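You operate a simulated robot arm through the tools that you are given. There is no shell and no other tool. Be economical: measure what you need, move in short steps, check, and stop when the job is done.

The job below is to be done with a simulated two-armed robot. You get a single attempt, and the scene is never put back.

Task
Put the 60 mm spare pulley from the tasting table in the sample crate and the 80 mm spare pulley on the cradle bed. Take the twig on the chest top and put it away on the rack shelf five. Put the wooden chock on the sieve bench. Close the deep drawer. Any order will do. Set down upright: wooden chock.

It is judged by the outcome, as a careful person would: the job done as asked, and still so three seconds after it is handed in. It fails if anything else is knocked over, pushed out of place, dropped, spilled or broken.

Robot
Two 7-joint arms with fingered hands on one trunk, on a base that drives. Base frame: it is fixed to the floor where the robot stands at the start and does not move with it; the origin is under the middle of the robot, x ahead of it, y to its left, z up. Units: mm, degrees, N and s.
The left shoulder is at the start at [20, 205, 1324], the right one opposite. Places, roughly: cradle bed [-1300, 1700, 900]; deep drawer [-4500, 1300, 200]; rack shelf five [700, -1600, 1500]; sieve bench [-3100, 1700, 800]; twig (8x2x2 cm) [-4300, 1700, 700]; wooden chock (8x5x5 cm) [-6500, 800, 700]. Payload 5 kg a hand.
The tool frame of a hand sits at the grasp point between the pads (the TCP): z along the fingers, y along the line on which they close. The tips reach 48 mm beyond it. The gripper opens to 160 mm. The gripper's body begins 56 mm behind the TCP. The gripper is a hand of 4 fingers: y runs from the thumb to the fingers, the wrist lies at [-26, -142, -252] in the tool frame, and closing takes about 1.5 s.
Orientation is told as [roll, pitch, yaw] about the base's x, y, z axes, in that order, counted from this pose: with the fingers straight down and the wrist toward the robot, the tool's x, y and z point along [0, 1, 0], [1, 0, 0] and [0, 0, -1] of the base frame.

Tools
- The arms move only by the tool nudge_tool. It takes "left_targets", "right_targets" or both (then of equal length, played together; a hand with none holds still); each is a list of rows, each a list of 7 numbers: the opening, from 0 (shut) to 1 (fully open), then the shift along the base's x, y, z in units of 50 mm (1.0 is 50 mm), then the turn, a rotation vector about the base's x, y, z in units of 4 degrees (1.0 is 4 degrees). In form: [[grip, x, y, z, rx, ry, rz], ...]. A call has 1 to 20 rows; each row shifts and turns the commanded pose from where the row before left it. A call with a number of a shift or a turn outside -1 to 1 is refused whole. Rows are played at 5 a second. More than 50 mm and 8.6 degrees between two rows, or a gripper value outside its range, and nothing of the call is played. Where a pose cannot be reached the arm comes as near as it can. A force on the tool above 40 N (or 10 N above the force at the start of the call, whichever is more), or a blocked arm, ends the call early, and 0.2 s more pass. The fingers move at their own pace (about 108 mm/s each) and stop on an object; they squeeze with about 31 N. The grip force told is the motor's: it shows also when the fingers shut on nothing. Time passes only in rows, and 0.2 s behind the last, so rows that do not move let the fingers close. The reply holds the time, the measured pose of the TCP, the force on the tool along the base axes, the opening and the grip force, in the units named above and with some noise, with the torque about the TCP (base axes, N m) and any sound that the robot's microphone picked up, and new pictures: "pictures" is both (left out), scene, wrist or none (wrist: the cameras of the hands that moved).
- Cameras (640 x 400 px; columns grow to the right, rows downward): "scene" is now at [82.8, -35, 1498.9]; the picture's right is [-0.37, -0.93, -0.00], its down [-0.65, 0.26, -0.72] and it looks along [0.67, -0.26, -0.70] (base axes); focal length 269 px, centre (320, 200). "left" rides on the left gripper at [-87, -133, -189] in its tool frame; the picture's right is [-0.83, -0.26, 0.49], its down [0.51, -0.71, 0.49] and it looks along [0.22, 0.66, 0.72] (tool axes); focal length 238 px, centre (320, 200). "right" rides on the right gripper at [87, -133, -189] in its tool frame; the picture's right is [-0.83, 0.26, -0.49], its down [-0.51, -0.71, 0.49] and it looks along [-0.22, 0.66, 0.72] (tool axes); focal length 238 px, centre (320, 200). There is no depth. A picture from a camera that has moved, and an enlarged one, comes with that camera's place and axes in the base frame and with its lens.
- move_column(by): slides the trunk up (or, below 0, down) by that many mm; the arms and the scene camera ride with it, the base frame stays. It gives what a move gives, with no picture.
- drive_base(legs): drives the robot by 1 to 6 legs, each [ahead, left, turn to the left] in mm, mm and degrees, along the robot's own axes; the way and the turn of a leg run together, so that a leg with both is an arc; at most 1500 mm and 180 degrees a leg. The arms and the cameras ride along, it lands a little off, and it stops where it bumps. It gives what a move gives, and a new picture of the scene camera.
- grasp_type(shape, hand): the hand has 4 fingers and takes this shape, open, in about a second: jaw (thumb against the fingers, like two jaws); tri (thumb and two fingers); tip (a fingertip pinch); poke (one finger out to press); point (the index stretched); flat (the hand flat); cup (the hand cupped); fist (a fist). The gripper value then closes the fingers along that shape, each until it touches; the sizes above hold for jaw. It gives what a move gives, with no picture.
- pan_tilt(pan, tilt): turns the head with the scene camera to pan (to the left, within 86 degrees either way) and tilt (down, from -29 to 69), counted from straight ahead of the robot. It gives what a move gives, and a new picture of the scene camera.
- zoom(camera, box): a new picture of the part [left, top, right, bottom] of that camera's present view, enlarged. No time passes.
- job_done(): hands the job in; it is judged then, once.

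Go step by step. Nothing tells you exact positions but the pictures and the camera data: compare them with the known pose of the tool, close in by small moves and look again before you grip or let go. The budget is 165 turns and 260 pictures, counting those below and the enlarged ones. Unless the task says otherwise, let go and move clear before handing in.

The tools are called after "Request:" as a command line: name --argument value ..., lists and objects as JSON in quotes. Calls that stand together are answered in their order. nudge_tool: Moves the arms, as the interface text tells. Its arguments: {"type":"object","properties":{"left_targets":{"type":"array","items":{"type":"array","items":{"type":"number"}}},"right_targets":{"type":"array","items":{"type":"array","items":{"type":"number"}}},"pictures":{"type":"string","enum":["both","scene","wrist","none"]}},"required":[]} The other tools are called the same way: move_column (by) slides the trunk up or down; grasp_type (shape, hand) gives the hand a shape; drive_base (legs) drives the base; pan_tilt (pan, tilt) turns the head that bears the scene camera; zoom (camera, box) takes an enlarged picture of a part of a camera's view; job_done () hands the job in.

At the start:

```text
time: 0.0
left_eef_pos: [697.9, 88.9, 1044.8]
left_tool_rot: [0.2, 0.0, 0.0]
left_contact_force: [-0.6, -0.4, -0.5]
left_ft_torque: [0.03, -0.03, -0.02]
left_finger_gap: 159.4
left_grasp_force: 0.1
left_shape: jaw
right_eef_pos: [536.9, -436.1, 1106.8]
right_tool_rot: [0.0, 0.0, 0.0]
right_contact_force: [0.0, -0.1, -0.2]
right_ft_torque: [-0.01, 0.0, 0.04]
right_finger_gap: 159.4
right_grasp_force: 0.0
right_shape: jaw
trunk travel left (down, up): [-325.0, 365.0]
robot x, y, heading: [-3.9, 0.8, 0.1]
head pan, tilt: [-21.5, 44.3]
```

scene: 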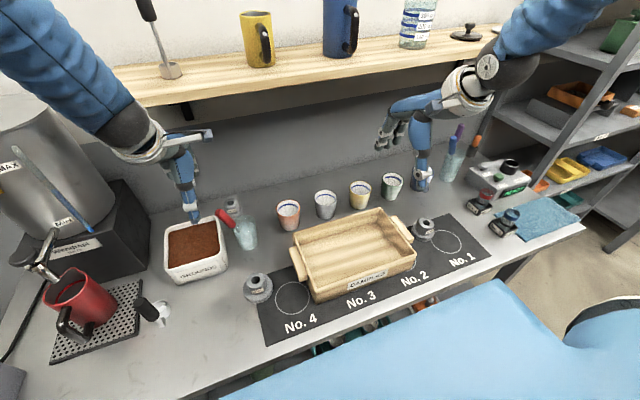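
right: 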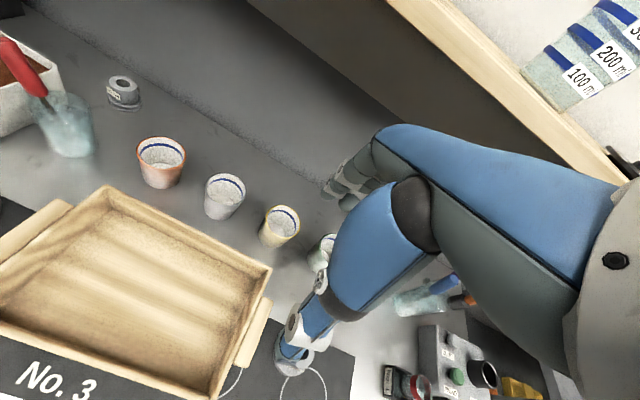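
left: 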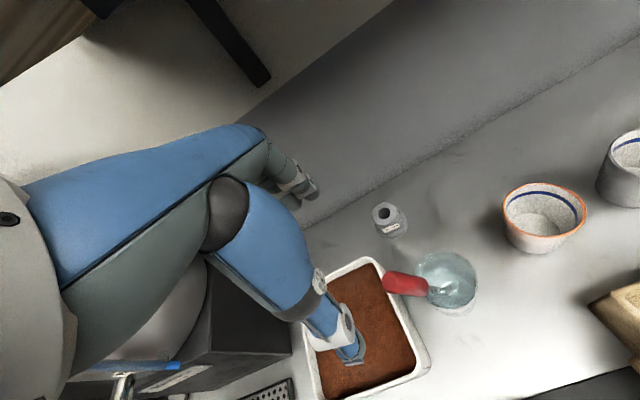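

The tasting table is ahead with a crate labelled "SAMPLE..." and three pulleys around it. I'll enlarge these to read labels and sizes.

Request:
zoom --camera "scene" --box '[210, 180, 370, 320]'

Request:
zoom --camera "scene" --box '[360, 190, 520, 290]'

Request:
zoom --camera "left" --box '[350, 180, 450, 260]'

Request:
pan_tilt --pan -60 --tilt 20

```text
2.86 times, centred on (290, 250) of scene
camera zoom: at [82.8, -35.0, 1498.9], right [-0.37, -0.93, 0.0], down [-0.65, 0.26, -0.72], along [0.67, -0.26, -0.7], focal length 770 px, centre (406, 57)
```

zoom: 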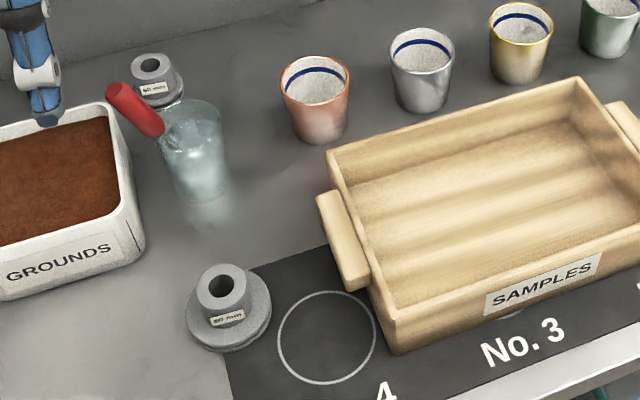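

```text
4.00 times, centred on (440, 240) of scene
camera zoom: at [82.8, -35.0, 1498.9], right [-0.37, -0.93, 0.0], down [-0.65, 0.26, -0.72], along [0.67, -0.26, -0.7], focal length 1078 px, centre (-160, 40)
```

zoom: 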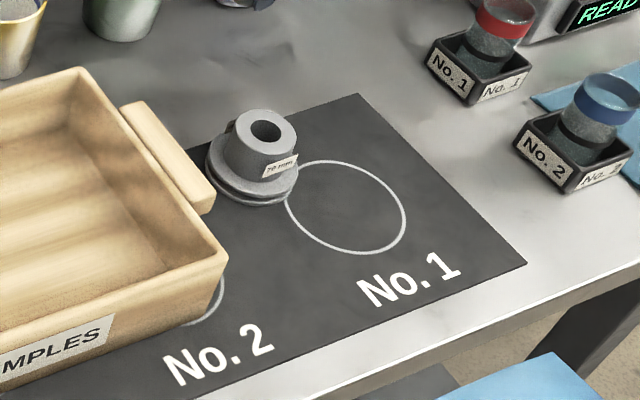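

```text
5.00 times, centred on (400, 220) of left
camera zoom: at [563.4, 3.6, 1233.0], right [-0.26, -0.83, -0.49], down [-0.71, 0.51, -0.49], along [0.66, 0.22, -0.72], focal length 1192 px, centre (-80, 100)
```

zoom: 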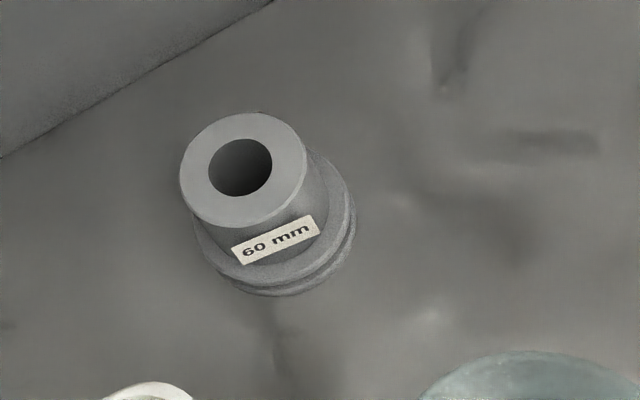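

```text
time: 1.1
left_eef_pos: [697.9, 92.0, 1045.0]
left_tool_rot: [0.1, 0.1, 0.0]
left_contact_force: [0.0, -0.8, 0.1]
left_ft_torque: [0.05, 0.01, 0.02]
left_finger_gap: 159.6
left_grasp_force: 0.1
left_shape: jaw
right_eef_pos: [538.0, -434.5, 1107.7]
right_tool_rot: [-0.2, 0.0, 0.0]
right_contact_force: [0.2, -1.3, 0.4]
right_ft_torque: [0.03, 0.01, 0.0]
right_finger_gap: 159.3
right_grasp_force: 0.0
right_shape: jaw
trunk travel left (down, up): [-325.0, 365.0]
robot x, y, heading: [-1.0, 4.2, -0.3]
head pan, tilt: [-60.0, 20.0]
camera scene: at [53.3, -85.9, 1536.4], right [-0.87, -0.5, 0.0], down [-0.17, 0.3, -0.94], along [0.47, -0.81, -0.34], focal length 269 px, centre (320, 200)
```

scene: 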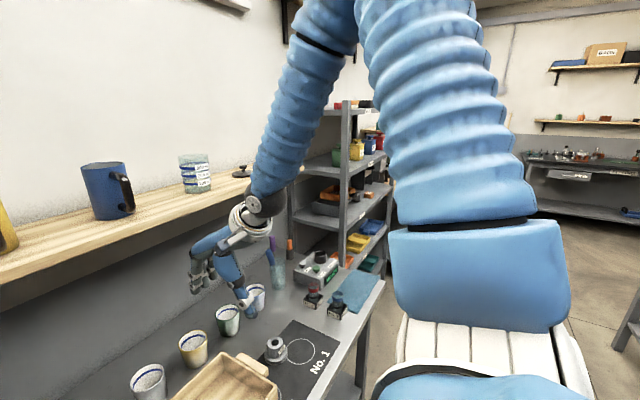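

The 60 mm pulley is at the back around (802, 16) with the table top near z≈800, the 80 mm one near (480, -6), and the 70 mm is to the right. I'll pull the left arm back, then look again straight ahead to fix the shelf and the pulley.

Request:
nudge_tool --left_targets '[[1, -1, 0, 0, 0, 0, 0], [1, -1, 0.4, 0.2, 0, 0, 0], [1, -1, 0.4, 0.2, 0, 0, 0], [1, -1, 0.5, 0.2, 0, 0, 0], [1, -1, 0.5, 0.2, 0, 0, 0], [1, -1, 0.5, 0.2, 0, 0, 0]]' --pictures "none"

Request:
pan_tilt --pan 0 --tilt 30

```text
refused: row 2 steps farther than a row can; nothing moved
```

```text
time: 2.4
left_eef_pos: [697.5, 90.9, 1044.6]
left_tool_rot: [0.1, 0.0, -0.1]
left_contact_force: [0.4, 0.7, -0.4]
left_ft_torque: [0.02, 0.02, 0.0]
left_finger_gap: 159.5
left_grasp_force: 0.0
left_shape: jaw
right_eef_pos: [537.2, -434.4, 1107.8]
right_tool_rot: [-0.2, 0.0, 0.0]
right_contact_force: [-0.3, 1.2, -0.2]
right_ft_torque: [-0.01, 0.01, -0.02]
right_finger_gap: 159.7
right_grasp_force: 0.1
right_shape: jaw
trunk travel left (down, up): [-325.0, 365.0]
robot x, y, heading: [-2.5, 0.5, -0.2]
head pan, tilt: [0.0, 30.0]
camera scene: at [97.0, -5.2, 1520.6], right [0.0, -1.0, 0.0], down [-0.5, 0.0, -0.87], along [0.87, 0.0, -0.5], focal length 269 px, centre (320, 200)
```

scene: 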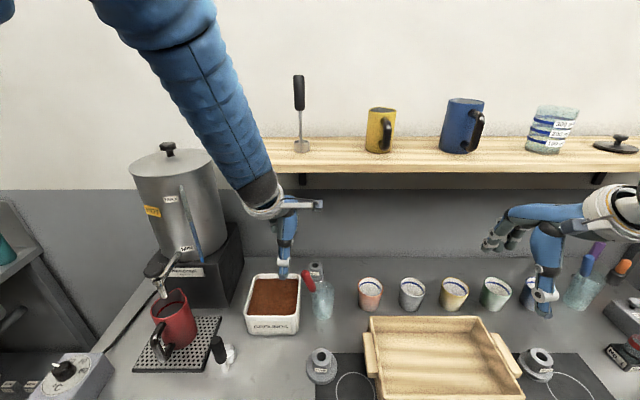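

The shelf's front edge is near x≈640, underside z≈1240, so the hand must go in low. I withdraw the left arm while bringing the right hand, turned 45°, in front of the gap between glass and cups.

Request:
nudge_tool --left_targets '[[1, -0.9, 0, 0, 0, 0, 0], [1, -0.9, 0, 0, 0, 0, 0], [1, -0.9, 0.3, 0.1, 0, 0, 0], [1, -0.9, 0.3, 0.1, 0, 0, 0], [1, -0.9, 0.3, 0.2, 0, 0, 0], [1, -0.9, 0.3, 0.2, 0, 0, 0], [1, -0.5, 0.5, 0.2, 0, 0, 0], [1, 0, 0.5, 0.2, 0, 0, 0], [1, 0, 0, 0, 0, 0, 0], [1, 0, 0, 0, 0, 0, 0], [1, 0, 0, 0, 0, 0, 0], [1, 0, 0, 0, 0, 0, 0]]' --right_targets '[[0.7, 0.105, 0.59, -0.245, 0, 0, 0.9375], [0.7, 0.105, 0.59, -0.245, 0, 0, 0.9375], [0.7, 0.105, 0.59, -0.245, 0, 0, 0.9375], [0.7, 0.105, 0.59, -0.245, 0, 0, 0.9375], [0.7, 0.105, 0.59, -0.245, 0, 0, 0.9375], [0.7, 0.105, 0.59, -0.245, 0, 0, 0.9375], [0.7, 0.105, 0.59, -0.245, 0, 0, 0.9375], [0.7, 0.105, 0.59, -0.245, 0, 0, 0.9375], [0.7, 0.105, 0.59, -0.245, 0, 0, 0.9375], [0.7, 0.105, 0.59, -0.245, 0, 0, 0.9375], [0.7, 0.105, 0.59, -0.245, 0, 0, 0.9375], [0.7, 0.105, 0.59, -0.245, 0, 0, 0.9375]]'

```text
time: 5.0
left_eef_pos: [482.8, 171.7, 1095.5]
left_tool_rot: [0.0, 0.1, 0.0]
left_contact_force: [0.5, 0.5, -0.1]
left_ft_torque: [-0.02, 0.04, -0.04]
left_finger_gap: 159.8
left_grasp_force: 0.0
left_shape: jaw
left hand out of reach, approached as far as the arm can: row 6, 7, 8
right_eef_pos: [600.4, -78.7, 961.9]
right_tool_rot: [0.0, 0.0, 45.0]
right_contact_force: [0.2, 0.3, -0.3]
right_ft_torque: [0.0, 0.04, -0.01]
right_finger_gap: 112.4
right_grasp_force: 0.0
right_shape: jaw
trunk travel left (down, up): [-325.0, 365.0]
robot x, y, heading: [0.7, -0.3, 0.1]
head pan, tilt: [0.0, 30.0]
camera scene: at [97.8, -4.1, 1520.5], right [0.0, -1.0, 0.0], down [-0.5, 0.0, -0.87], along [0.87, 0.0, -0.5], focal length 269 px, centre (320, 200)
camera right: at [444.8, -111.4, 1149.6], right [0.77, -0.41, 0.49], down [-0.14, -0.86, -0.49], along [0.62, 0.31, -0.72], focal length 238 px, centre (320, 200)
camera left: at [349.6, 85.5, 1283.8], right [-0.26, -0.83, -0.49], down [-0.71, 0.51, -0.49], along [0.65, 0.22, -0.72], focal length 238 px, centre (320, 200)
```

scene: 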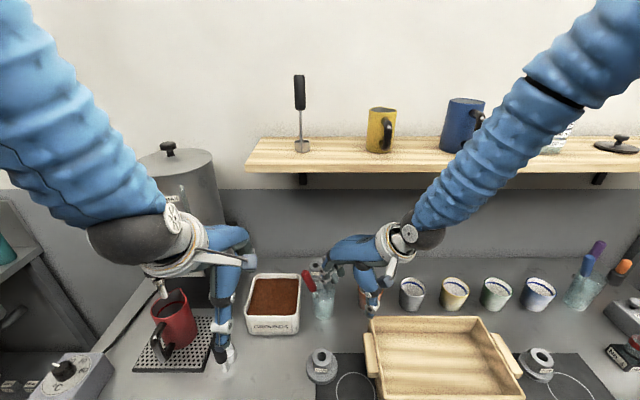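
right: 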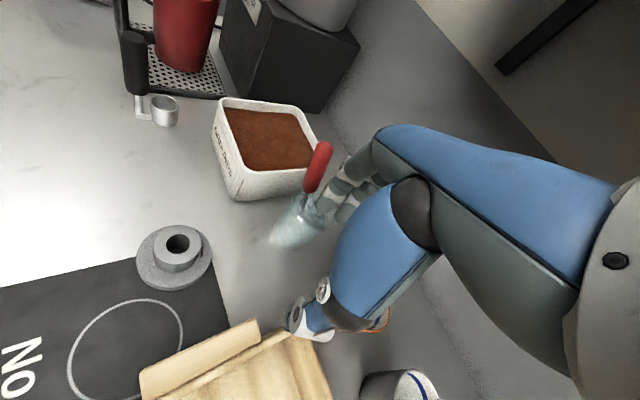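
left: 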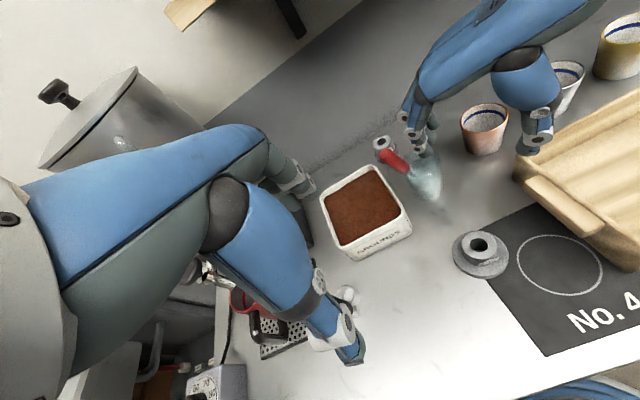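

The brush handle leans at about (637, 37, 995); I'll thread between glass and orange cup keeping the tips above the rims, then look.

Request:
nudge_tool --right_targets '[[0.6, 0.5, -0.52, -0.08, 0, 0, 0], [0.6, 0.65, 0.2, -0.16, 0, 0, 0], [0.6, 0.65, 0.2, -0.16, 0, 0, 0], [0.7, 0.6, 0.45, -0.22, 0, 0, 0], [0.7, 0.6, 0.45, -0.22, 0, 0, 0]]'

```text
time: 6.2
left_eef_pos: [482.6, 171.2, 1094.4]
left_tool_rot: [0.0, 0.1, 0.1]
left_contact_force: [0.0, 0.1, 0.1]
left_ft_torque: [-0.05, 0.0, -0.01]
left_finger_gap: 159.6
left_grasp_force: 0.1
left_shape: jaw
right_eef_pos: [749.1, -39.0, 919.3]
right_tool_rot: [-0.1, 0.1, 44.9]
right_contact_force: [0.5, 0.4, 0.3]
right_ft_torque: [-0.03, 0.05, 0.02]
right_finger_gap: 111.7
right_grasp_force: 0.0
right_shape: jaw
trunk travel left (down, up): [-325.0, 365.0]
robot x, y, heading: [1.2, -1.2, -0.2]
head pan, tilt: [0.0, 30.0]
camera scene: at [97.5, -3.8, 1520.5], right [0.0, -1.0, 0.0], down [-0.5, 0.0, -0.87], along [0.87, 0.0, -0.5], focal length 269 px, centre (320, 200)
camera right: at [593.9, -71.2, 1106.7], right [0.77, -0.41, 0.49], down [-0.14, -0.86, -0.49], along [0.62, 0.31, -0.72], focal length 238 px, centre (320, 200)
```

scene: 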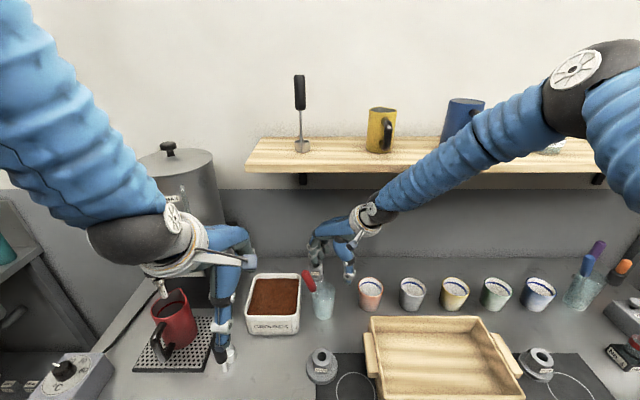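
right: 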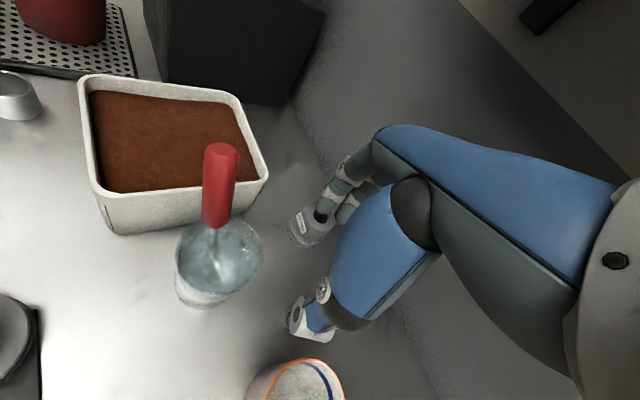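

The right forearm slopes so steeply it would hit the shelf edge if I go further. I'll back out, raise both hands, and lower the trunk so the forearm enters flatter.

Request:
nudge_tool --right_targets '[[0.7, -0.6, -0.45, 0.22, 0, 0, 0], [0.6, -0.6, -0.45, 0.22, 0, 0, 0], [0.6, -0.65, -0.2, 0.16, 0, 0, 0], [0.6, -0.65, -0.2, 0.16, 0, 0, 0], [0.6, -0.5, 0, 0.5, 0, 0, 0], [0.6, -0.4, 0, 0.8, 0, 0, 0], [0.6, -0.2, 0, 0.9, 0, 0, 0], [0.6, 0, 0, 0.95, 0, 0, 0], [0.6, 0, 0, 0.95, 0, 0, 0], [0.6, 0, 0, 0.95, 0, 0, 0], [0.6, 0, 0, 0.95, 0, 0, 0]]' --left_targets '[[1, 0, 0, 0.9, 0, 0, 0], [1, 0, 0, 0.9, 0, 0, 0], [1, 0, 0, 0.9, 0, 0, 0], [1, 0, 0, 0.9, 0, 0, 0], [1, 0, 0, 0, 0, 0, 0], [1, 0, 0, 0, 0, 0, 0], [1, 0, 0, 0, 0, 0, 0], [1, 0, 0, 0, 0, 0, 0], [1, 0, 0, 0, 0, 0, 0], [1, 0, 0, 0, 0, 0, 0], [1, 0, 0, 0, 0, 0, 0]]' --pictures "scene"

```text
time: 8.6
left_eef_pos: [481.9, 169.7, 1275.9]
left_tool_rot: [-0.1, -0.2, -0.1]
left_contact_force: [-0.5, 0.1, 0.3]
left_ft_torque: [0.04, -0.03, 0.06]
left_finger_gap: 160.1
left_grasp_force: 0.1
left_shape: jaw
right_eef_pos: [568.7, -107.3, 1258.0]
right_tool_rot: [-0.1, -0.1, 45.0]
right_contact_force: [-0.7, 1.2, -2.5]
right_ft_torque: [0.02, -0.11, -0.03]
right_finger_gap: 96.2
right_grasp_force: 0.1
right_shape: jaw
trunk travel left (down, up): [-325.0, 365.0]
robot x, y, heading: [4.1, -1.1, -0.0]
head pan, tilt: [0.0, 30.0]
camera scene: at [95.4, -4.5, 1520.7], right [0.0, -1.0, 0.0], down [-0.5, 0.0, -0.87], along [0.87, 0.0, -0.5], focal length 269 px, centre (320, 200)
```

scene: 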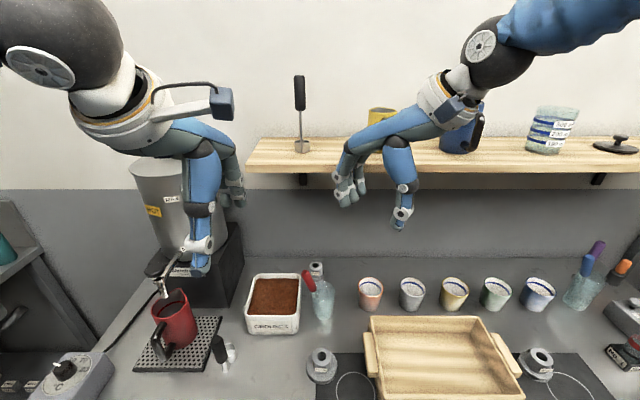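

Clear of everything. Lowering the trunk now.

Request:
move_column --by -290

Request:
pan_tilt --pan 0 --tilt 25

```text
time: 11.5
left_eef_pos: [482.3, 171.2, 986.8]
left_tool_rot: [0.1, -0.1, 0.0]
left_contact_force: [-1.2, 0.2, 0.9]
left_ft_torque: [0.05, 0.03, 0.01]
left_finger_gap: 159.8
left_grasp_force: 0.1
left_shape: jaw
right_eef_pos: [569.6, -106.6, 967.9]
right_tool_rot: [0.0, -0.1, 44.9]
right_contact_force: [0.6, -0.5, -0.4]
right_ft_torque: [-0.01, -0.01, -0.02]
right_finger_gap: 96.3
right_grasp_force: 0.0
right_shape: jaw
trunk travel left (down, up): [-35.0, 655.0]
robot x, y, heading: [-2.5, 0.2, 0.2]
head pan, tilt: [0.0, 30.0]
```

```text
time: 12.1
left_eef_pos: [483.3, 170.2, 986.8]
left_tool_rot: [0.0, 0.0, 0.0]
left_contact_force: [0.0, -0.6, 0.1]
left_ft_torque: [-0.01, 0.01, 0.04]
left_finger_gap: 159.7
left_grasp_force: 0.0
left_shape: jaw
right_eef_pos: [569.4, -107.5, 967.9]
right_tool_rot: [-0.1, -0.1, 45.1]
right_contact_force: [0.7, 0.2, 0.4]
right_ft_torque: [0.03, 0.03, 0.01]
right_finger_gap: 96.3
right_grasp_force: 0.1
right_shape: jaw
trunk travel left (down, up): [-35.0, 655.0]
robot x, y, heading: [0.8, 2.9, -0.2]
head pan, tilt: [0.0, 25.0]
camera scene: at [98.4, -3.9, 1238.5], right [0.0, -1.0, 0.0], down [-0.42, 0.0, -0.91], along [0.91, 0.0, -0.42], focal length 269 px, centre (320, 200)
```

scene: 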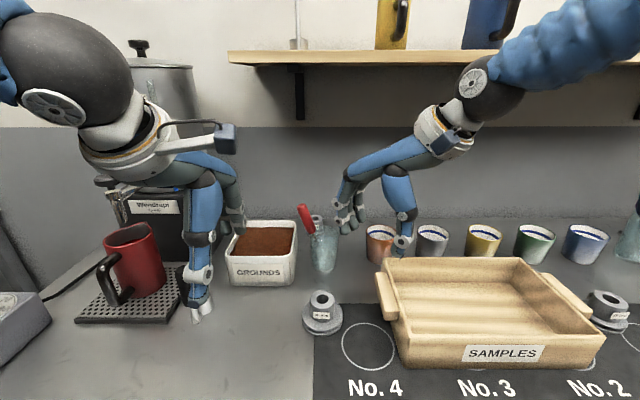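

Forearm now lies flatter. Re-entering the gap.

Request:
nudge_tool --right_targets '[[0.6, 0.8, 0.147, -0.17, 0, 0, 0], [0.6, 0.8, 0.147, -0.17, 0, 0, 0], [0.6, 0.82, 0.147, -0.17, 0, 0, 0], [0.7, 0.6, 0.45, -0.22, 0, 0, 0], [0.7, 0.6, 0.45, -0.22, 0, 0, 0]]'

Request:
zoom --camera "right" --box '[240, 150, 400, 350]'

```text
time: 13.3
left_eef_pos: [484.2, 170.6, 986.1]
left_tool_rot: [0.0, 0.0, 0.0]
left_contact_force: [0.4, 0.0, -0.3]
left_ft_torque: [0.0, 0.06, -0.02]
left_finger_gap: 159.8
left_grasp_force: 0.0
left_shape: jaw
right_eef_pos: [752.0, -38.3, 920.0]
right_tool_rot: [-0.1, 0.0, 44.9]
right_contact_force: [0.2, -0.5, -0.1]
right_ft_torque: [0.06, 0.05, 0.02]
right_finger_gap: 111.7
right_grasp_force: 0.1
right_shape: jaw
trunk travel left (down, up): [-35.0, 655.0]
robot x, y, heading: [0.3, 1.3, 0.0]
head pan, tilt: [0.0, 25.0]
camera scene: at [99.4, -3.7, 1238.4], right [0.0, -1.0, 0.0], down [-0.42, 0.0, -0.91], along [0.91, 0.0, -0.42], focal length 269 px, centre (320, 200)
camera right: at [595.6, -71.4, 1107.3], right [0.77, -0.41, 0.49], down [-0.14, -0.86, -0.49], along [0.62, 0.31, -0.72], focal length 238 px, centre (320, 200)
```

scene: 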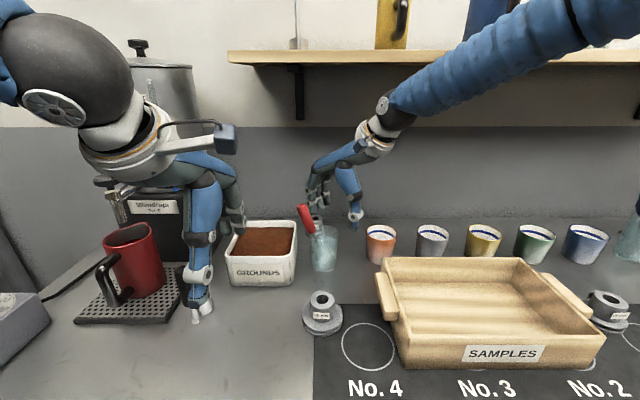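
right: 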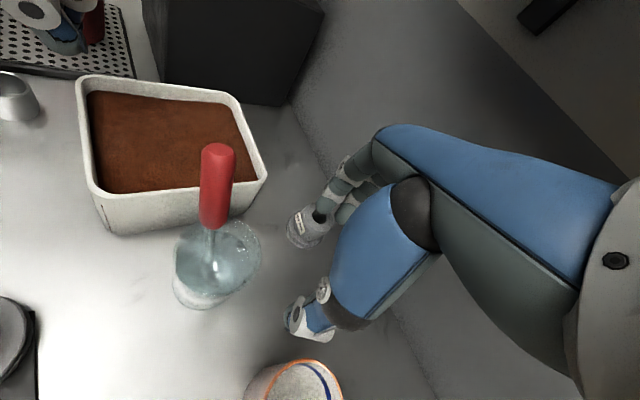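

```text
2.00 times, centred on (320, 250) of right
camera zoom: at [595.6, -71.4, 1107.3], right [0.77, -0.41, 0.49], down [-0.14, -0.86, -0.49], along [0.62, 0.31, -0.72], focal length 477 px, centre (320, 100)
```

zoom: 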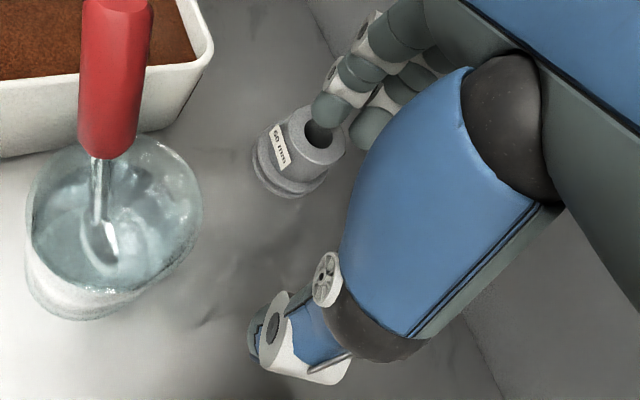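

Triangulated again: 60 mm pulley axis at (805, 10). Moving over it and down.

Request:
nudge_tool --right_targets '[[0.7, 0.53, 0.49, -0.06, 0, 0, 0], [0.7, 0.53, 0.49, -0.06, 0, 0, 0], [0.7, 0, 0, 0, 0, 0, 0], [0.7, 0, 0, -0.6, 0, 0, 0], [0.7, 0, 0, -0.5, 0, 0, 0], [0.7, 0, 0, 0, 0, 0, 0]]'

Request:
zoom --camera "right" --box '[240, 150, 400, 350]'

```text
time: 14.2
left_eef_pos: [478.5, 170.5, 987.5]
left_tool_rot: [-0.1, -0.2, 0.0]
left_contact_force: [-0.2, 0.2, 0.2]
left_ft_torque: [-0.04, -0.03, 0.01]
left_finger_gap: 160.3
left_grasp_force: 0.0
left_shape: jaw
right_eef_pos: [794.7, 10.9, 912.5]
right_tool_rot: [0.1, 0.3, 45.1]
right_contact_force: [-27.4, -7.9, 2.4]
right_ft_torque: [0.32, -1.24, -0.29]
right_finger_gap: 112.0
right_grasp_force: 0.1
right_shape: jaw
trunk travel left (down, up): [-35.0, 655.0]
robot x, y, heading: [0.5, -0.7, -0.2]
head pan, tilt: [0.0, 25.0]
stopped in row 4 (right hand): the force on the tool passed its limit (the readings are from after the stop); the commanded pose is now the measured one
camera scene: at [93.5, -5.4, 1238.8], right [0.0, -1.0, 0.0], down [-0.42, 0.0, -0.91], along [0.91, 0.0, -0.42], focal length 269 px, centre (320, 200)
camera right: at [641.1, -21.9, 1100.2], right [0.78, -0.4, 0.48], down [-0.14, -0.86, -0.49], along [0.61, 0.31, -0.73], focal length 238 px, centre (320, 200)
```

scene: 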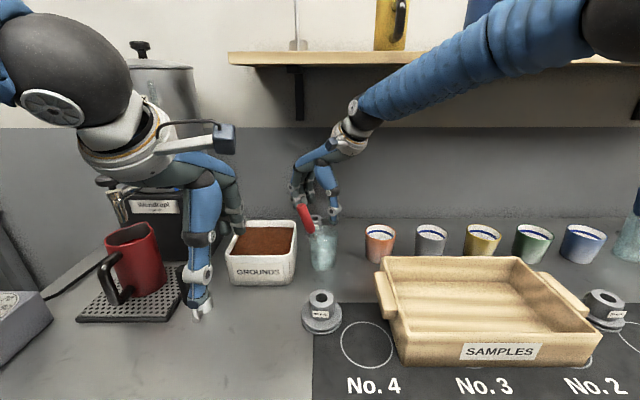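
right: 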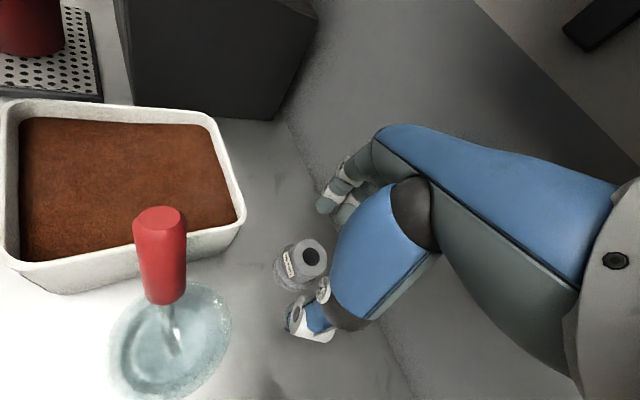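

```text
2.00 times, centred on (320, 250) of right
camera zoom: at [641.1, -21.9, 1100.2], right [0.78, -0.4, 0.48], down [-0.14, -0.86, -0.49], along [0.61, 0.31, -0.73], focal length 477 px, centre (320, 100)
```

zoom: 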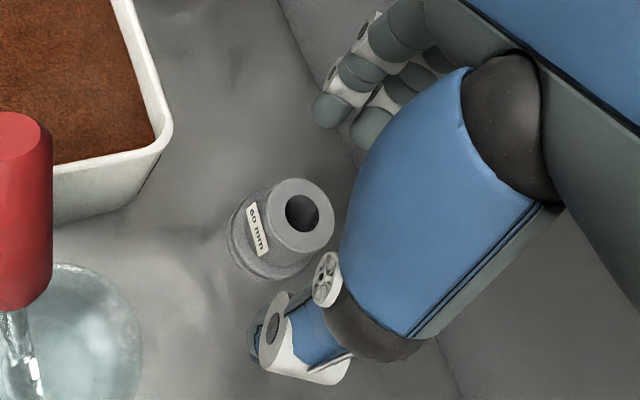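

The back fingers' knuckle touched the wall (x≈900). I'll back off and turn the hand to yaw ≈80° so it closes parallel to the wall, with a smaller opening.

Request:
nudge_tool --right_targets '[[0.55, -0.4, -0.3, 0.05, 0, 0, 0], [0.55, 0.075, 0.035, 0, 0, 0, 1], [0.55, 0.075, 0.035, 0, 0, 0, 1], [0.55, 0.075, 0.035, 0, 0, 0, 1], [0.55, 0.075, 0.035, 0, 0, 0, 1], [0.55, 0.075, 0.035, 0, 0, 0, 1], [0.55, 0.075, 0.035, 0, 0, 0, 1], [0.55, 0.075, 0.035, 0, 0, 0, 1], [0.55, 0.075, 0.035, 0, 0, 0, 1], [0.55, 0, 0, 0, 0, 0, 0.75], [0.55, 0, 0, 0, 0, 0, 0]]'

Request:
zoom --camera "right" --box '[240, 150, 400, 350]'

```text
time: 16.6
left_eef_pos: [481.2, 170.7, 984.9]
left_tool_rot: [-0.1, 0.0, 0.1]
left_contact_force: [0.2, 0.3, 0.9]
left_ft_torque: [0.0, -0.02, 0.0]
left_finger_gap: 159.6
left_grasp_force: 0.0
left_shape: jaw
right_eef_pos: [811.2, 10.8, 914.1]
right_tool_rot: [0.0, 0.1, 80.1]
right_contact_force: [0.3, 0.2, 0.5]
right_ft_torque: [0.04, -0.01, 0.0]
right_finger_gap: 88.4
right_grasp_force: 0.1
right_shape: jaw
trunk travel left (down, up): [-35.0, 655.0]
robot x, y, heading: [-0.5, -1.1, 0.1]
head pan, tilt: [0.0, 25.0]
camera scene: at [97.0, -4.8, 1238.6], right [0.0, -1.0, 0.0], down [-0.42, 0.0, -0.91], along [0.91, 0.0, -0.42], focal length 269 px, centre (320, 200)
camera right: at [702.1, -104.9, 1101.9], right [0.87, 0.11, 0.49], down [0.38, -0.79, -0.49], along [0.33, 0.61, -0.72], focal length 238 px, centre (320, 200)
```

scene: 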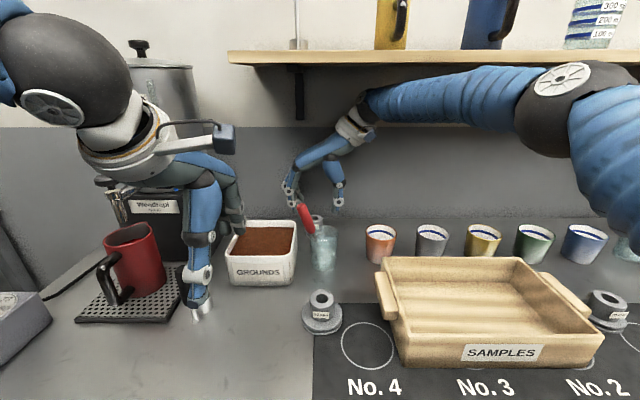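
right: 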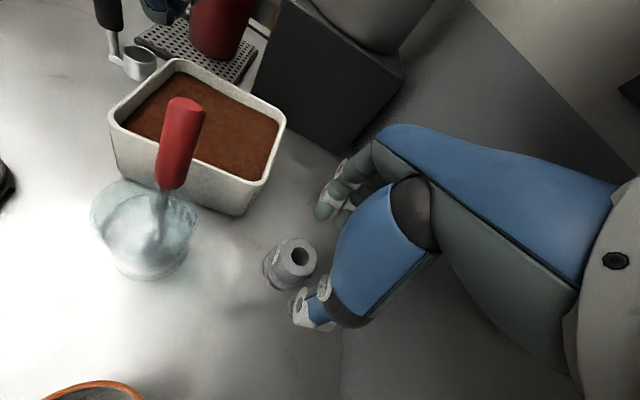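

```text
2.00 times, centred on (320, 250) of right
camera zoom: at [702.1, -104.9, 1101.9], right [0.87, 0.11, 0.49], down [0.38, -0.79, -0.49], along [0.33, 0.61, -0.72], focal length 477 px, centre (320, 100)
```

zoom: 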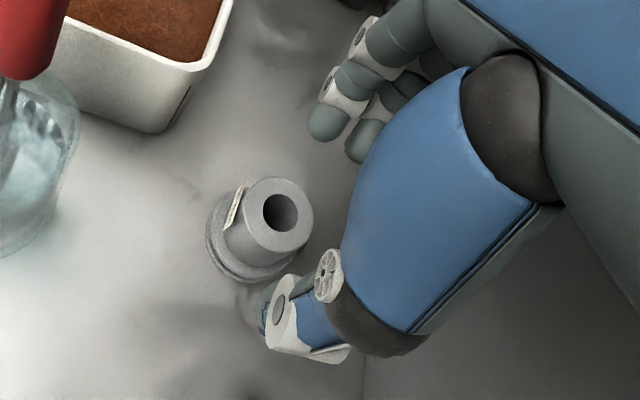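

Pulley at (802, 11); shift 9 mm back and descend to the flange.

Request:
nudge_tool --right_targets '[[0.55, -0.18, 0.02, 0, 0, 0, 0], [0.55, 0, 0, -0.6, 0, 0, 0], [0.55, 0, 0, -0.55, 0, 0, 0], [0.55, 0, 0, 0, 0, 0, 0]]' --pictures "wrist"

Request:
zoom --camera "right" --box '[240, 150, 400, 350]'

```text
time: 17.6
left_eef_pos: [481.8, 170.4, 986.3]
left_tool_rot: [-0.1, 0.1, 0.0]
left_contact_force: [-0.5, -0.1, -0.8]
left_ft_torque: [-0.02, -0.02, -0.03]
left_finger_gap: 159.7
left_grasp_force: 0.1
left_shape: jaw
right_eef_pos: [802.6, 11.2, 856.2]
right_tool_rot: [-0.1, 0.1, 80.1]
right_contact_force: [0.4, 0.2, -0.7]
right_ft_torque: [0.02, -0.03, 0.0]
right_finger_gap: 88.2
right_grasp_force: 0.1
right_shape: jaw
trunk travel left (down, up): [-35.0, 655.0]
robot x, y, heading: [-2.8, -1.3, 0.1]
head pan, tilt: [0.0, 25.0]
camera right: at [692.9, -103.8, 1043.8], right [0.87, 0.11, 0.49], down [0.38, -0.79, -0.49], along [0.33, 0.61, -0.72], focal length 238 px, centre (320, 200)
```

right: 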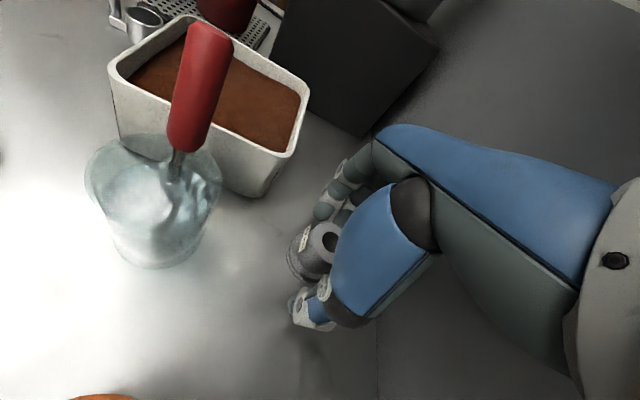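

```text
2.00 times, centred on (320, 250) of right
camera zoom: at [692.9, -103.8, 1043.8], right [0.87, 0.11, 0.49], down [0.38, -0.79, -0.49], along [0.33, 0.61, -0.72], focal length 477 px, centre (320, 100)
```

zoom: 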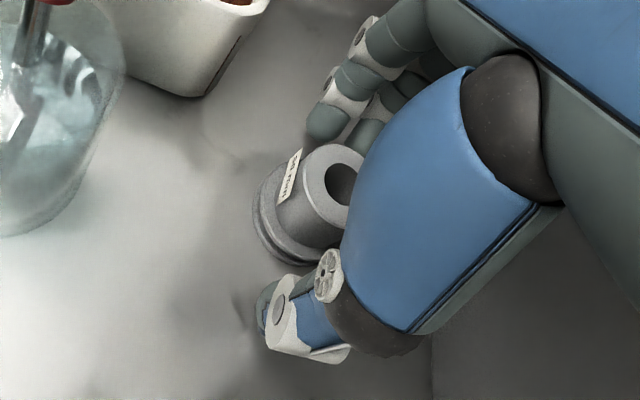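

The pulley sits between thumb and fingers. Closing.

Request:
nudge_tool --right_targets '[[0.3, 0, 0, 0, 0, 0, 0], [0.2, 0, 0, 0, 0, 0, 0], [0, 0, 0, 0, 0, 0, 0], [0, 0, 0, 0, 0, 0, 0], [0, 0, 0, 0, 0, 0, 0], [0, 0, 0, 0, 0, 0, 0], [0, 0, 0, 0, 0, 0, 0], [0, 0, 0, 0, 0, 0, 0]]' --pictures "wrist"

```text
time: 19.4
left_eef_pos: [482.1, 171.3, 986.8]
left_tool_rot: [-0.1, -0.1, -0.1]
left_contact_force: [0.6, -0.3, -0.6]
left_ft_torque: [0.0, 0.01, -0.03]
left_finger_gap: 160.0
left_grasp_force: 0.0
left_shape: jaw
right_eef_pos: [802.3, 11.2, 856.1]
right_tool_rot: [-0.1, 0.1, 80.1]
right_contact_force: [1.6, -2.7, 3.2]
right_ft_torque: [-0.04, -0.07, 0.0]
right_finger_gap: 46.5
right_grasp_force: 31.0
right_shape: jaw
trunk travel left (down, up): [-35.0, 655.0]
robot x, y, heading: [-3.3, -1.2, -0.1]
head pan, tilt: [0.0, 25.0]
camera right: at [693.0, -104.0, 1043.9], right [0.87, 0.11, 0.49], down [0.38, -0.79, -0.49], along [0.33, 0.61, -0.72], focal length 238 px, centre (320, 200)
```

right: 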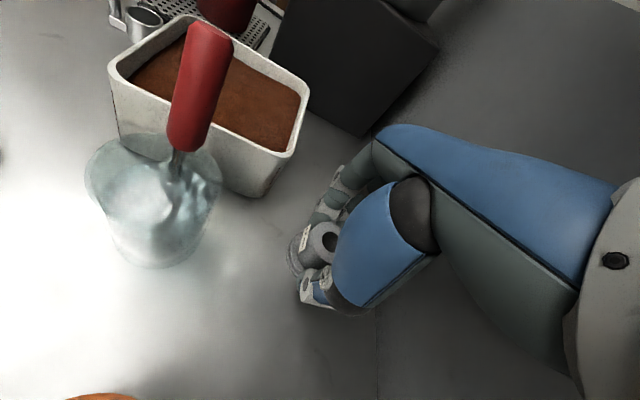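

Gripped on the hub. Lift, rotate back to yaw 30° while withdrawing, and pass above the gap between cup and glass.

Request:
nudge_tool --right_targets '[[0, 0, 0, 0.5, 0, 0, 0], [0, 0, 0, 0.6, 0, 0, 0], [0, -0.1, -0.126, 0, 0, 0, -1], [0, -0.1, -0.126, 0, 0, 0, -1], [0, -0.1, -0.126, 0, 0, 0, -1], [0, -0.1, -0.126, 0, 0, 0, -1], [0, -0.1, -0.126, 0, 0, 0, -1], [0, -0.1, -0.126, 0, 0, 0, -1], [0, -0.05, -0.06, 0, 0, 0, -1], [0, 0, 0, 0, 0, 0, -1], [0, 0, 0, 0, 0, 0, -1], [0, 0, 0, 0, 0, 0, -1], [0, 0, 0, 0, 0, 0, -1], [0, 0, 0, 0, 0, 0, -1], [0, 0, 0, 0, 0, 0, -0.5]]'

```text
time: 22.6
left_eef_pos: [482.6, 171.3, 986.2]
left_tool_rot: [-0.1, 0.0, 0.0]
left_contact_force: [0.1, 0.0, 0.1]
left_ft_torque: [-0.01, 0.04, 0.02]
left_finger_gap: 159.9
left_grasp_force: 0.1
left_shape: jaw
right_eef_pos: [769.9, -29.3, 911.3]
right_tool_rot: [0.0, 0.2, 30.1]
right_contact_force: [0.5, -0.1, -1.8]
right_ft_torque: [0.0, 0.02, 0.02]
right_finger_gap: 43.2
right_grasp_force: 31.1
right_shape: jaw
trunk travel left (down, up): [-35.0, 655.0]
robot x, y, heading: [-3.6, 1.1, -0.0]
head pan, tilt: [0.0, 25.0]
camera scene: at [97.2, -4.6, 1238.5], right [0.0, -1.0, 0.0], down [-0.42, 0.0, -0.91], along [0.91, 0.0, -0.42], focal length 269 px, centre (320, 200)
camera right: at [611.3, -20.5, 1099.2], right [0.64, -0.59, 0.49], down [-0.36, -0.79, -0.49], along [0.67, 0.14, -0.72], focal length 238 px, centre (320, 200)
```

scene: 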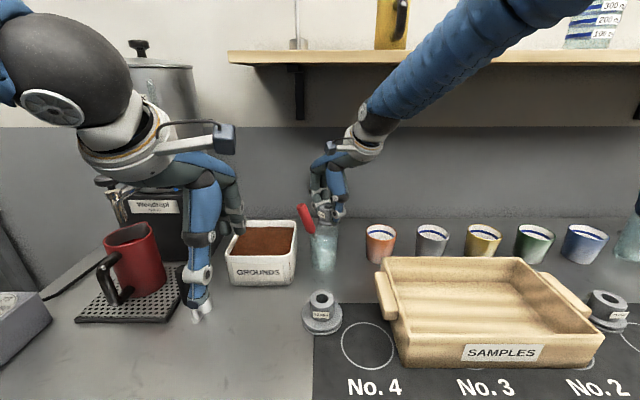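
right: 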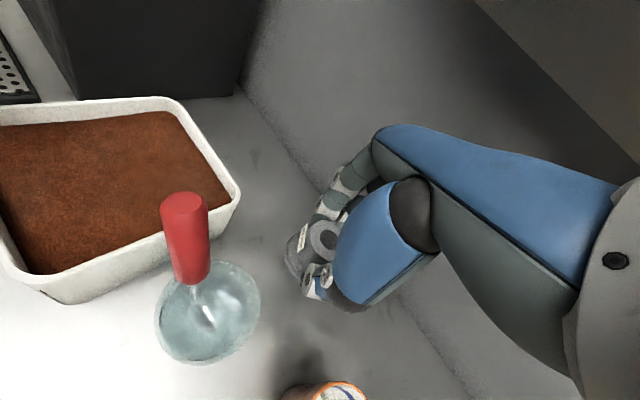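

Holding firmly. Passing over the gap toward the crate.

Request:
nudge_tool --right_targets '[[0, -0.3, -0.56, 0.18, 0, 0, 0], [0, -0.3, -0.56, 0.2, 0, 0, 0], [0, -0.8, 0, 0.5, 0, 0, 0], [0, -0.95, -0.05, 0.2, 0, 0, 0], [0, -0.95, -0.05, 0.2, 0, 0, 0], [0, -0.6, -0.75, 0, 0, 0, 0], [0, -0.6, -0.75, 0, 0, 0, 0], [0, -0.6, -0.75, 0, 0, 0, 0], [0, -0.5, -0.8, 0, 0, 0, 0], [0, -0.3, -0.8, 0, 0, 0, 0], [0, 0, 0, 0, 0, 0, 0]]'

```text
time: 25.0
left_eef_pos: [481.0, 170.7, 985.3]
left_tool_rot: [0.0, 0.0, 0.0]
left_contact_force: [0.3, -1.8, 0.2]
left_ft_torque: [0.11, 0.03, 0.01]
left_finger_gap: 159.8
left_grasp_force: 0.1
left_shape: jaw
right_eef_pos: [474.5, -285.4, 974.2]
right_tool_rot: [0.1, 0.1, 30.1]
right_contact_force: [0.0, -1.2, -3.1]
right_ft_torque: [0.09, 0.0, -0.01]
right_finger_gap: 42.5
right_grasp_force: 30.8
right_shape: jaw
trunk travel left (down, up): [-35.0, 655.0]
robot x, y, heading: [-1.0, 0.9, 0.1]
head pan, tilt: [0.0, 25.0]
camera scene: at [97.5, -6.9, 1238.5], right [0.0, -1.0, 0.0], down [-0.42, 0.0, -0.91], along [0.91, 0.0, -0.42], focal length 269 px, centre (320, 200)
camera right: at [315.3, -277.2, 1162.3], right [0.64, -0.59, 0.48], down [-0.36, -0.79, -0.49], along [0.67, 0.14, -0.72], focal length 238 px, centre (320, 200)
```

scene: 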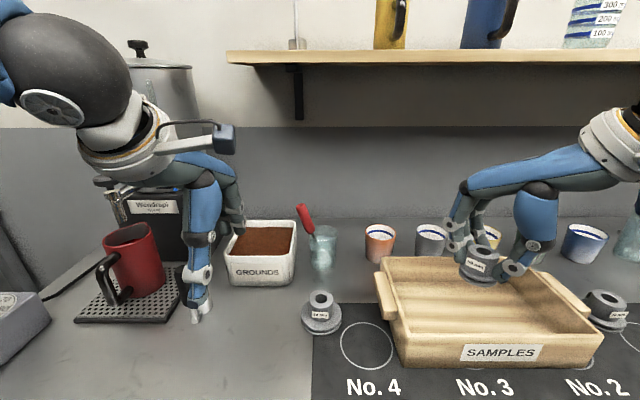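
right: 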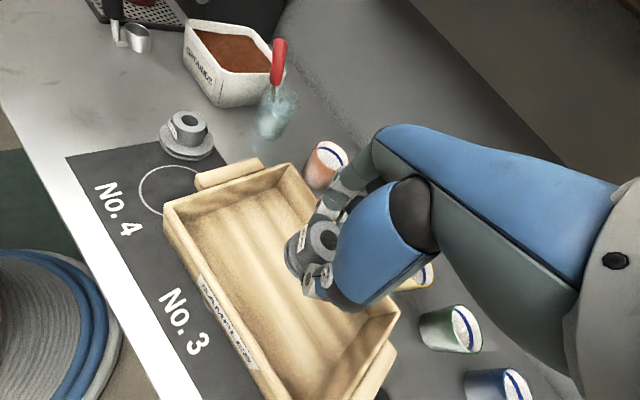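

Over the crate's middle. Descend gently.

Request:
nudge_tool --right_targets '[[0, 0, 0, -0.7, 0, 0, 0], [0, 0, 0, -0.7, 0, 0, 0], [0, 0, 0, -0.3, 0, 0, 0], [0, 0, 0, -0.15, 0, 0, 0], [0, 0, 0, -0.1, 0, 0, 0], [0, 0, 0, 0, 0, 0, 0]]'

```text
time: 26.4
left_eef_pos: [481.2, 170.6, 986.3]
left_tool_rot: [-0.1, 0.0, 0.0]
left_contact_force: [0.4, -0.2, -0.3]
left_ft_torque: [0.03, -0.01, 0.03]
left_finger_gap: 159.8
left_grasp_force: 0.0
left_shape: jaw
right_eef_pos: [475.7, -282.6, 877.9]
right_tool_rot: [0.0, 0.1, 30.1]
right_contact_force: [-0.6, -0.4, -2.9]
right_ft_torque: [0.02, 0.0, 0.0]
right_finger_gap: 42.4
right_grasp_force: 30.9
right_shape: jaw
trunk travel left (down, up): [-35.0, 655.0]
robot x, y, heading: [-4.2, -3.0, 0.0]
head pan, tilt: [0.0, 25.0]
camera scene: at [96.9, -5.0, 1238.6], right [0.0, -1.0, 0.0], down [-0.42, 0.0, -0.91], along [0.91, 0.0, -0.42], focal length 269 px, centre (320, 200)
camera right: at [316.5, -274.5, 1065.5], right [0.64, -0.59, 0.49], down [-0.36, -0.79, -0.49], along [0.68, 0.14, -0.72], focal length 238 px, centre (320, 200)
```

scene: 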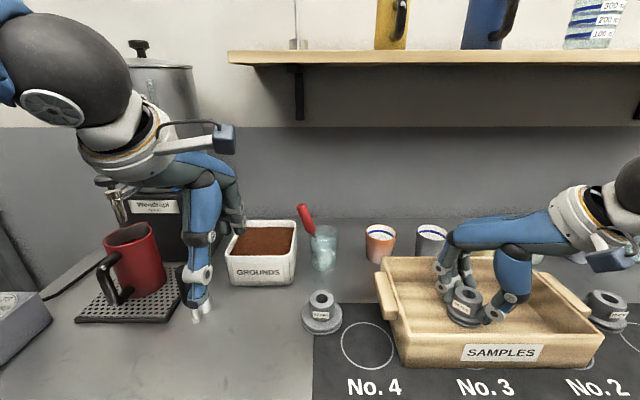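
right: 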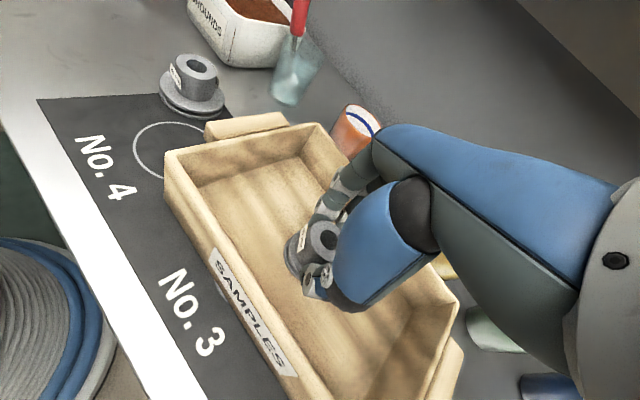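

Request:
nudge_tool --right_targets '[[0, 0, 0, -0.06, 0, 0, 0], [0, 0, 0, -0.06, 0, 0, 0], [0, 0, 0, -0.06, 0, 0, 0], [0, 0, 0, -0.06, 0, 0, 0], [0, 0, 0, -0.06, 0, 0, 0], [0, 0, 0, -0.06, 0, 0, 0]]' --pictures "scene"

```text
time: 27.4
left_eef_pos: [481.6, 172.1, 985.1]
left_tool_rot: [-0.2, 0.0, -0.1]
left_contact_force: [-0.1, 0.1, 0.3]
left_ft_torque: [0.0, 0.06, 0.01]
left_finger_gap: 159.9
left_grasp_force: 0.0
left_shape: jaw
right_eef_pos: [477.6, -281.4, 871.7]
right_tool_rot: [-0.3, -0.6, 30.2]
right_contact_force: [-6.2, -2.8, 18.7]
right_ft_torque: [0.3, -0.11, 0.1]
right_finger_gap: 44.2
right_grasp_force: 31.1
right_shape: jaw
trunk travel left (down, up): [-35.0, 655.0]
robot x, y, heading: [-0.7, -1.2, 0.1]
head pan, tilt: [0.0, 25.0]
stopped in row 5 (right hand): the force on the tool passed its limit (the readings are from after the stop); the commanded pose is now the measured one
camera scene: at [96.0, -4.6, 1238.6], right [0.0, -1.0, 0.0], down [-0.42, 0.0, -0.91], along [0.91, 0.0, -0.42], focal length 269 px, centre (320, 200)
```

scene: 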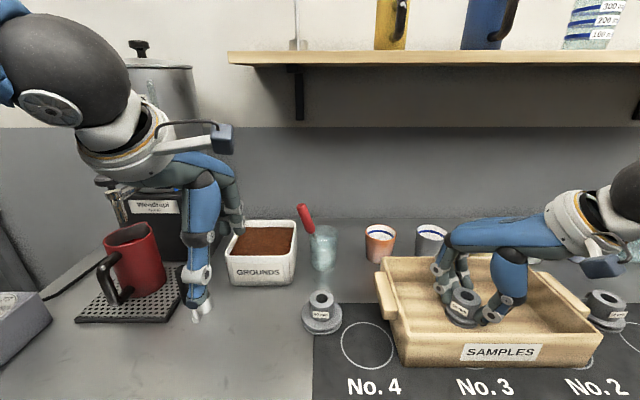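

Resting on the crate floor. Release and lift clear.

Request:
nudge_tool --right_targets '[[0.35, 0, 0, 0.03, 0, 0, 0], [0.5, 0, 0, 0, 0, 0, 0], [0.5, 0, 0, 0, 0, 0, 0], [0.5, 0, 0, 0, 0, 0, 0], [0.5, 0, 0, 0.5, 0, 0, 0], [0.5, 0, 0, 0.9, 0, 0, 0], [0.5, 0, 0, 0.9, 0, 0, 0], [0.5, 0, -0.5, 0.7, 0, 0, 0], [0.5, -0.3, -0.6, 0.4, 0, 0, 0], [0.5, 0, 0, 0, 0, 0, 0]]'

```text
time: 29.6
left_eef_pos: [482.6, 172.5, 984.9]
left_tool_rot: [-0.2, 0.0, 0.0]
left_contact_force: [-0.2, -0.6, 0.6]
left_ft_torque: [-0.04, -0.03, 0.0]
left_finger_gap: 159.6
left_grasp_force: 0.1
left_shape: jaw
right_eef_pos: [462.5, -335.8, 1041.4]
right_tool_rot: [-0.1, -0.3, 30.1]
right_contact_force: [0.0, 0.3, -0.6]
right_ft_torque: [0.03, 0.0, -0.01]
right_finger_gap: 79.9
right_grasp_force: 0.0
right_shape: jaw
trunk travel left (down, up): [-35.0, 655.0]
robot x, y, heading: [-2.1, -3.3, -0.0]
head pan, tilt: [0.0, 25.0]
camera scene: at [96.7, -4.6, 1238.6], right [0.0, -1.0, 0.0], down [-0.42, 0.0, -0.91], along [0.91, 0.0, -0.42], focal length 269 px, centre (320, 200)
camera right: at [301.9, -327.9, 1228.1], right [0.64, -0.59, 0.49], down [-0.36, -0.79, -0.49], along [0.68, 0.14, -0.72], focal length 238 px, centre (320, 200)
```

scene: 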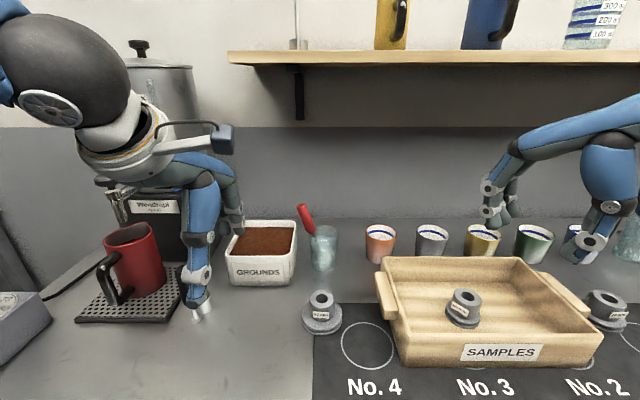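
right: 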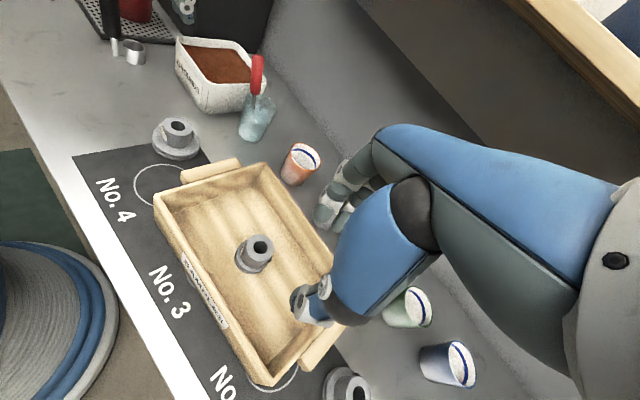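

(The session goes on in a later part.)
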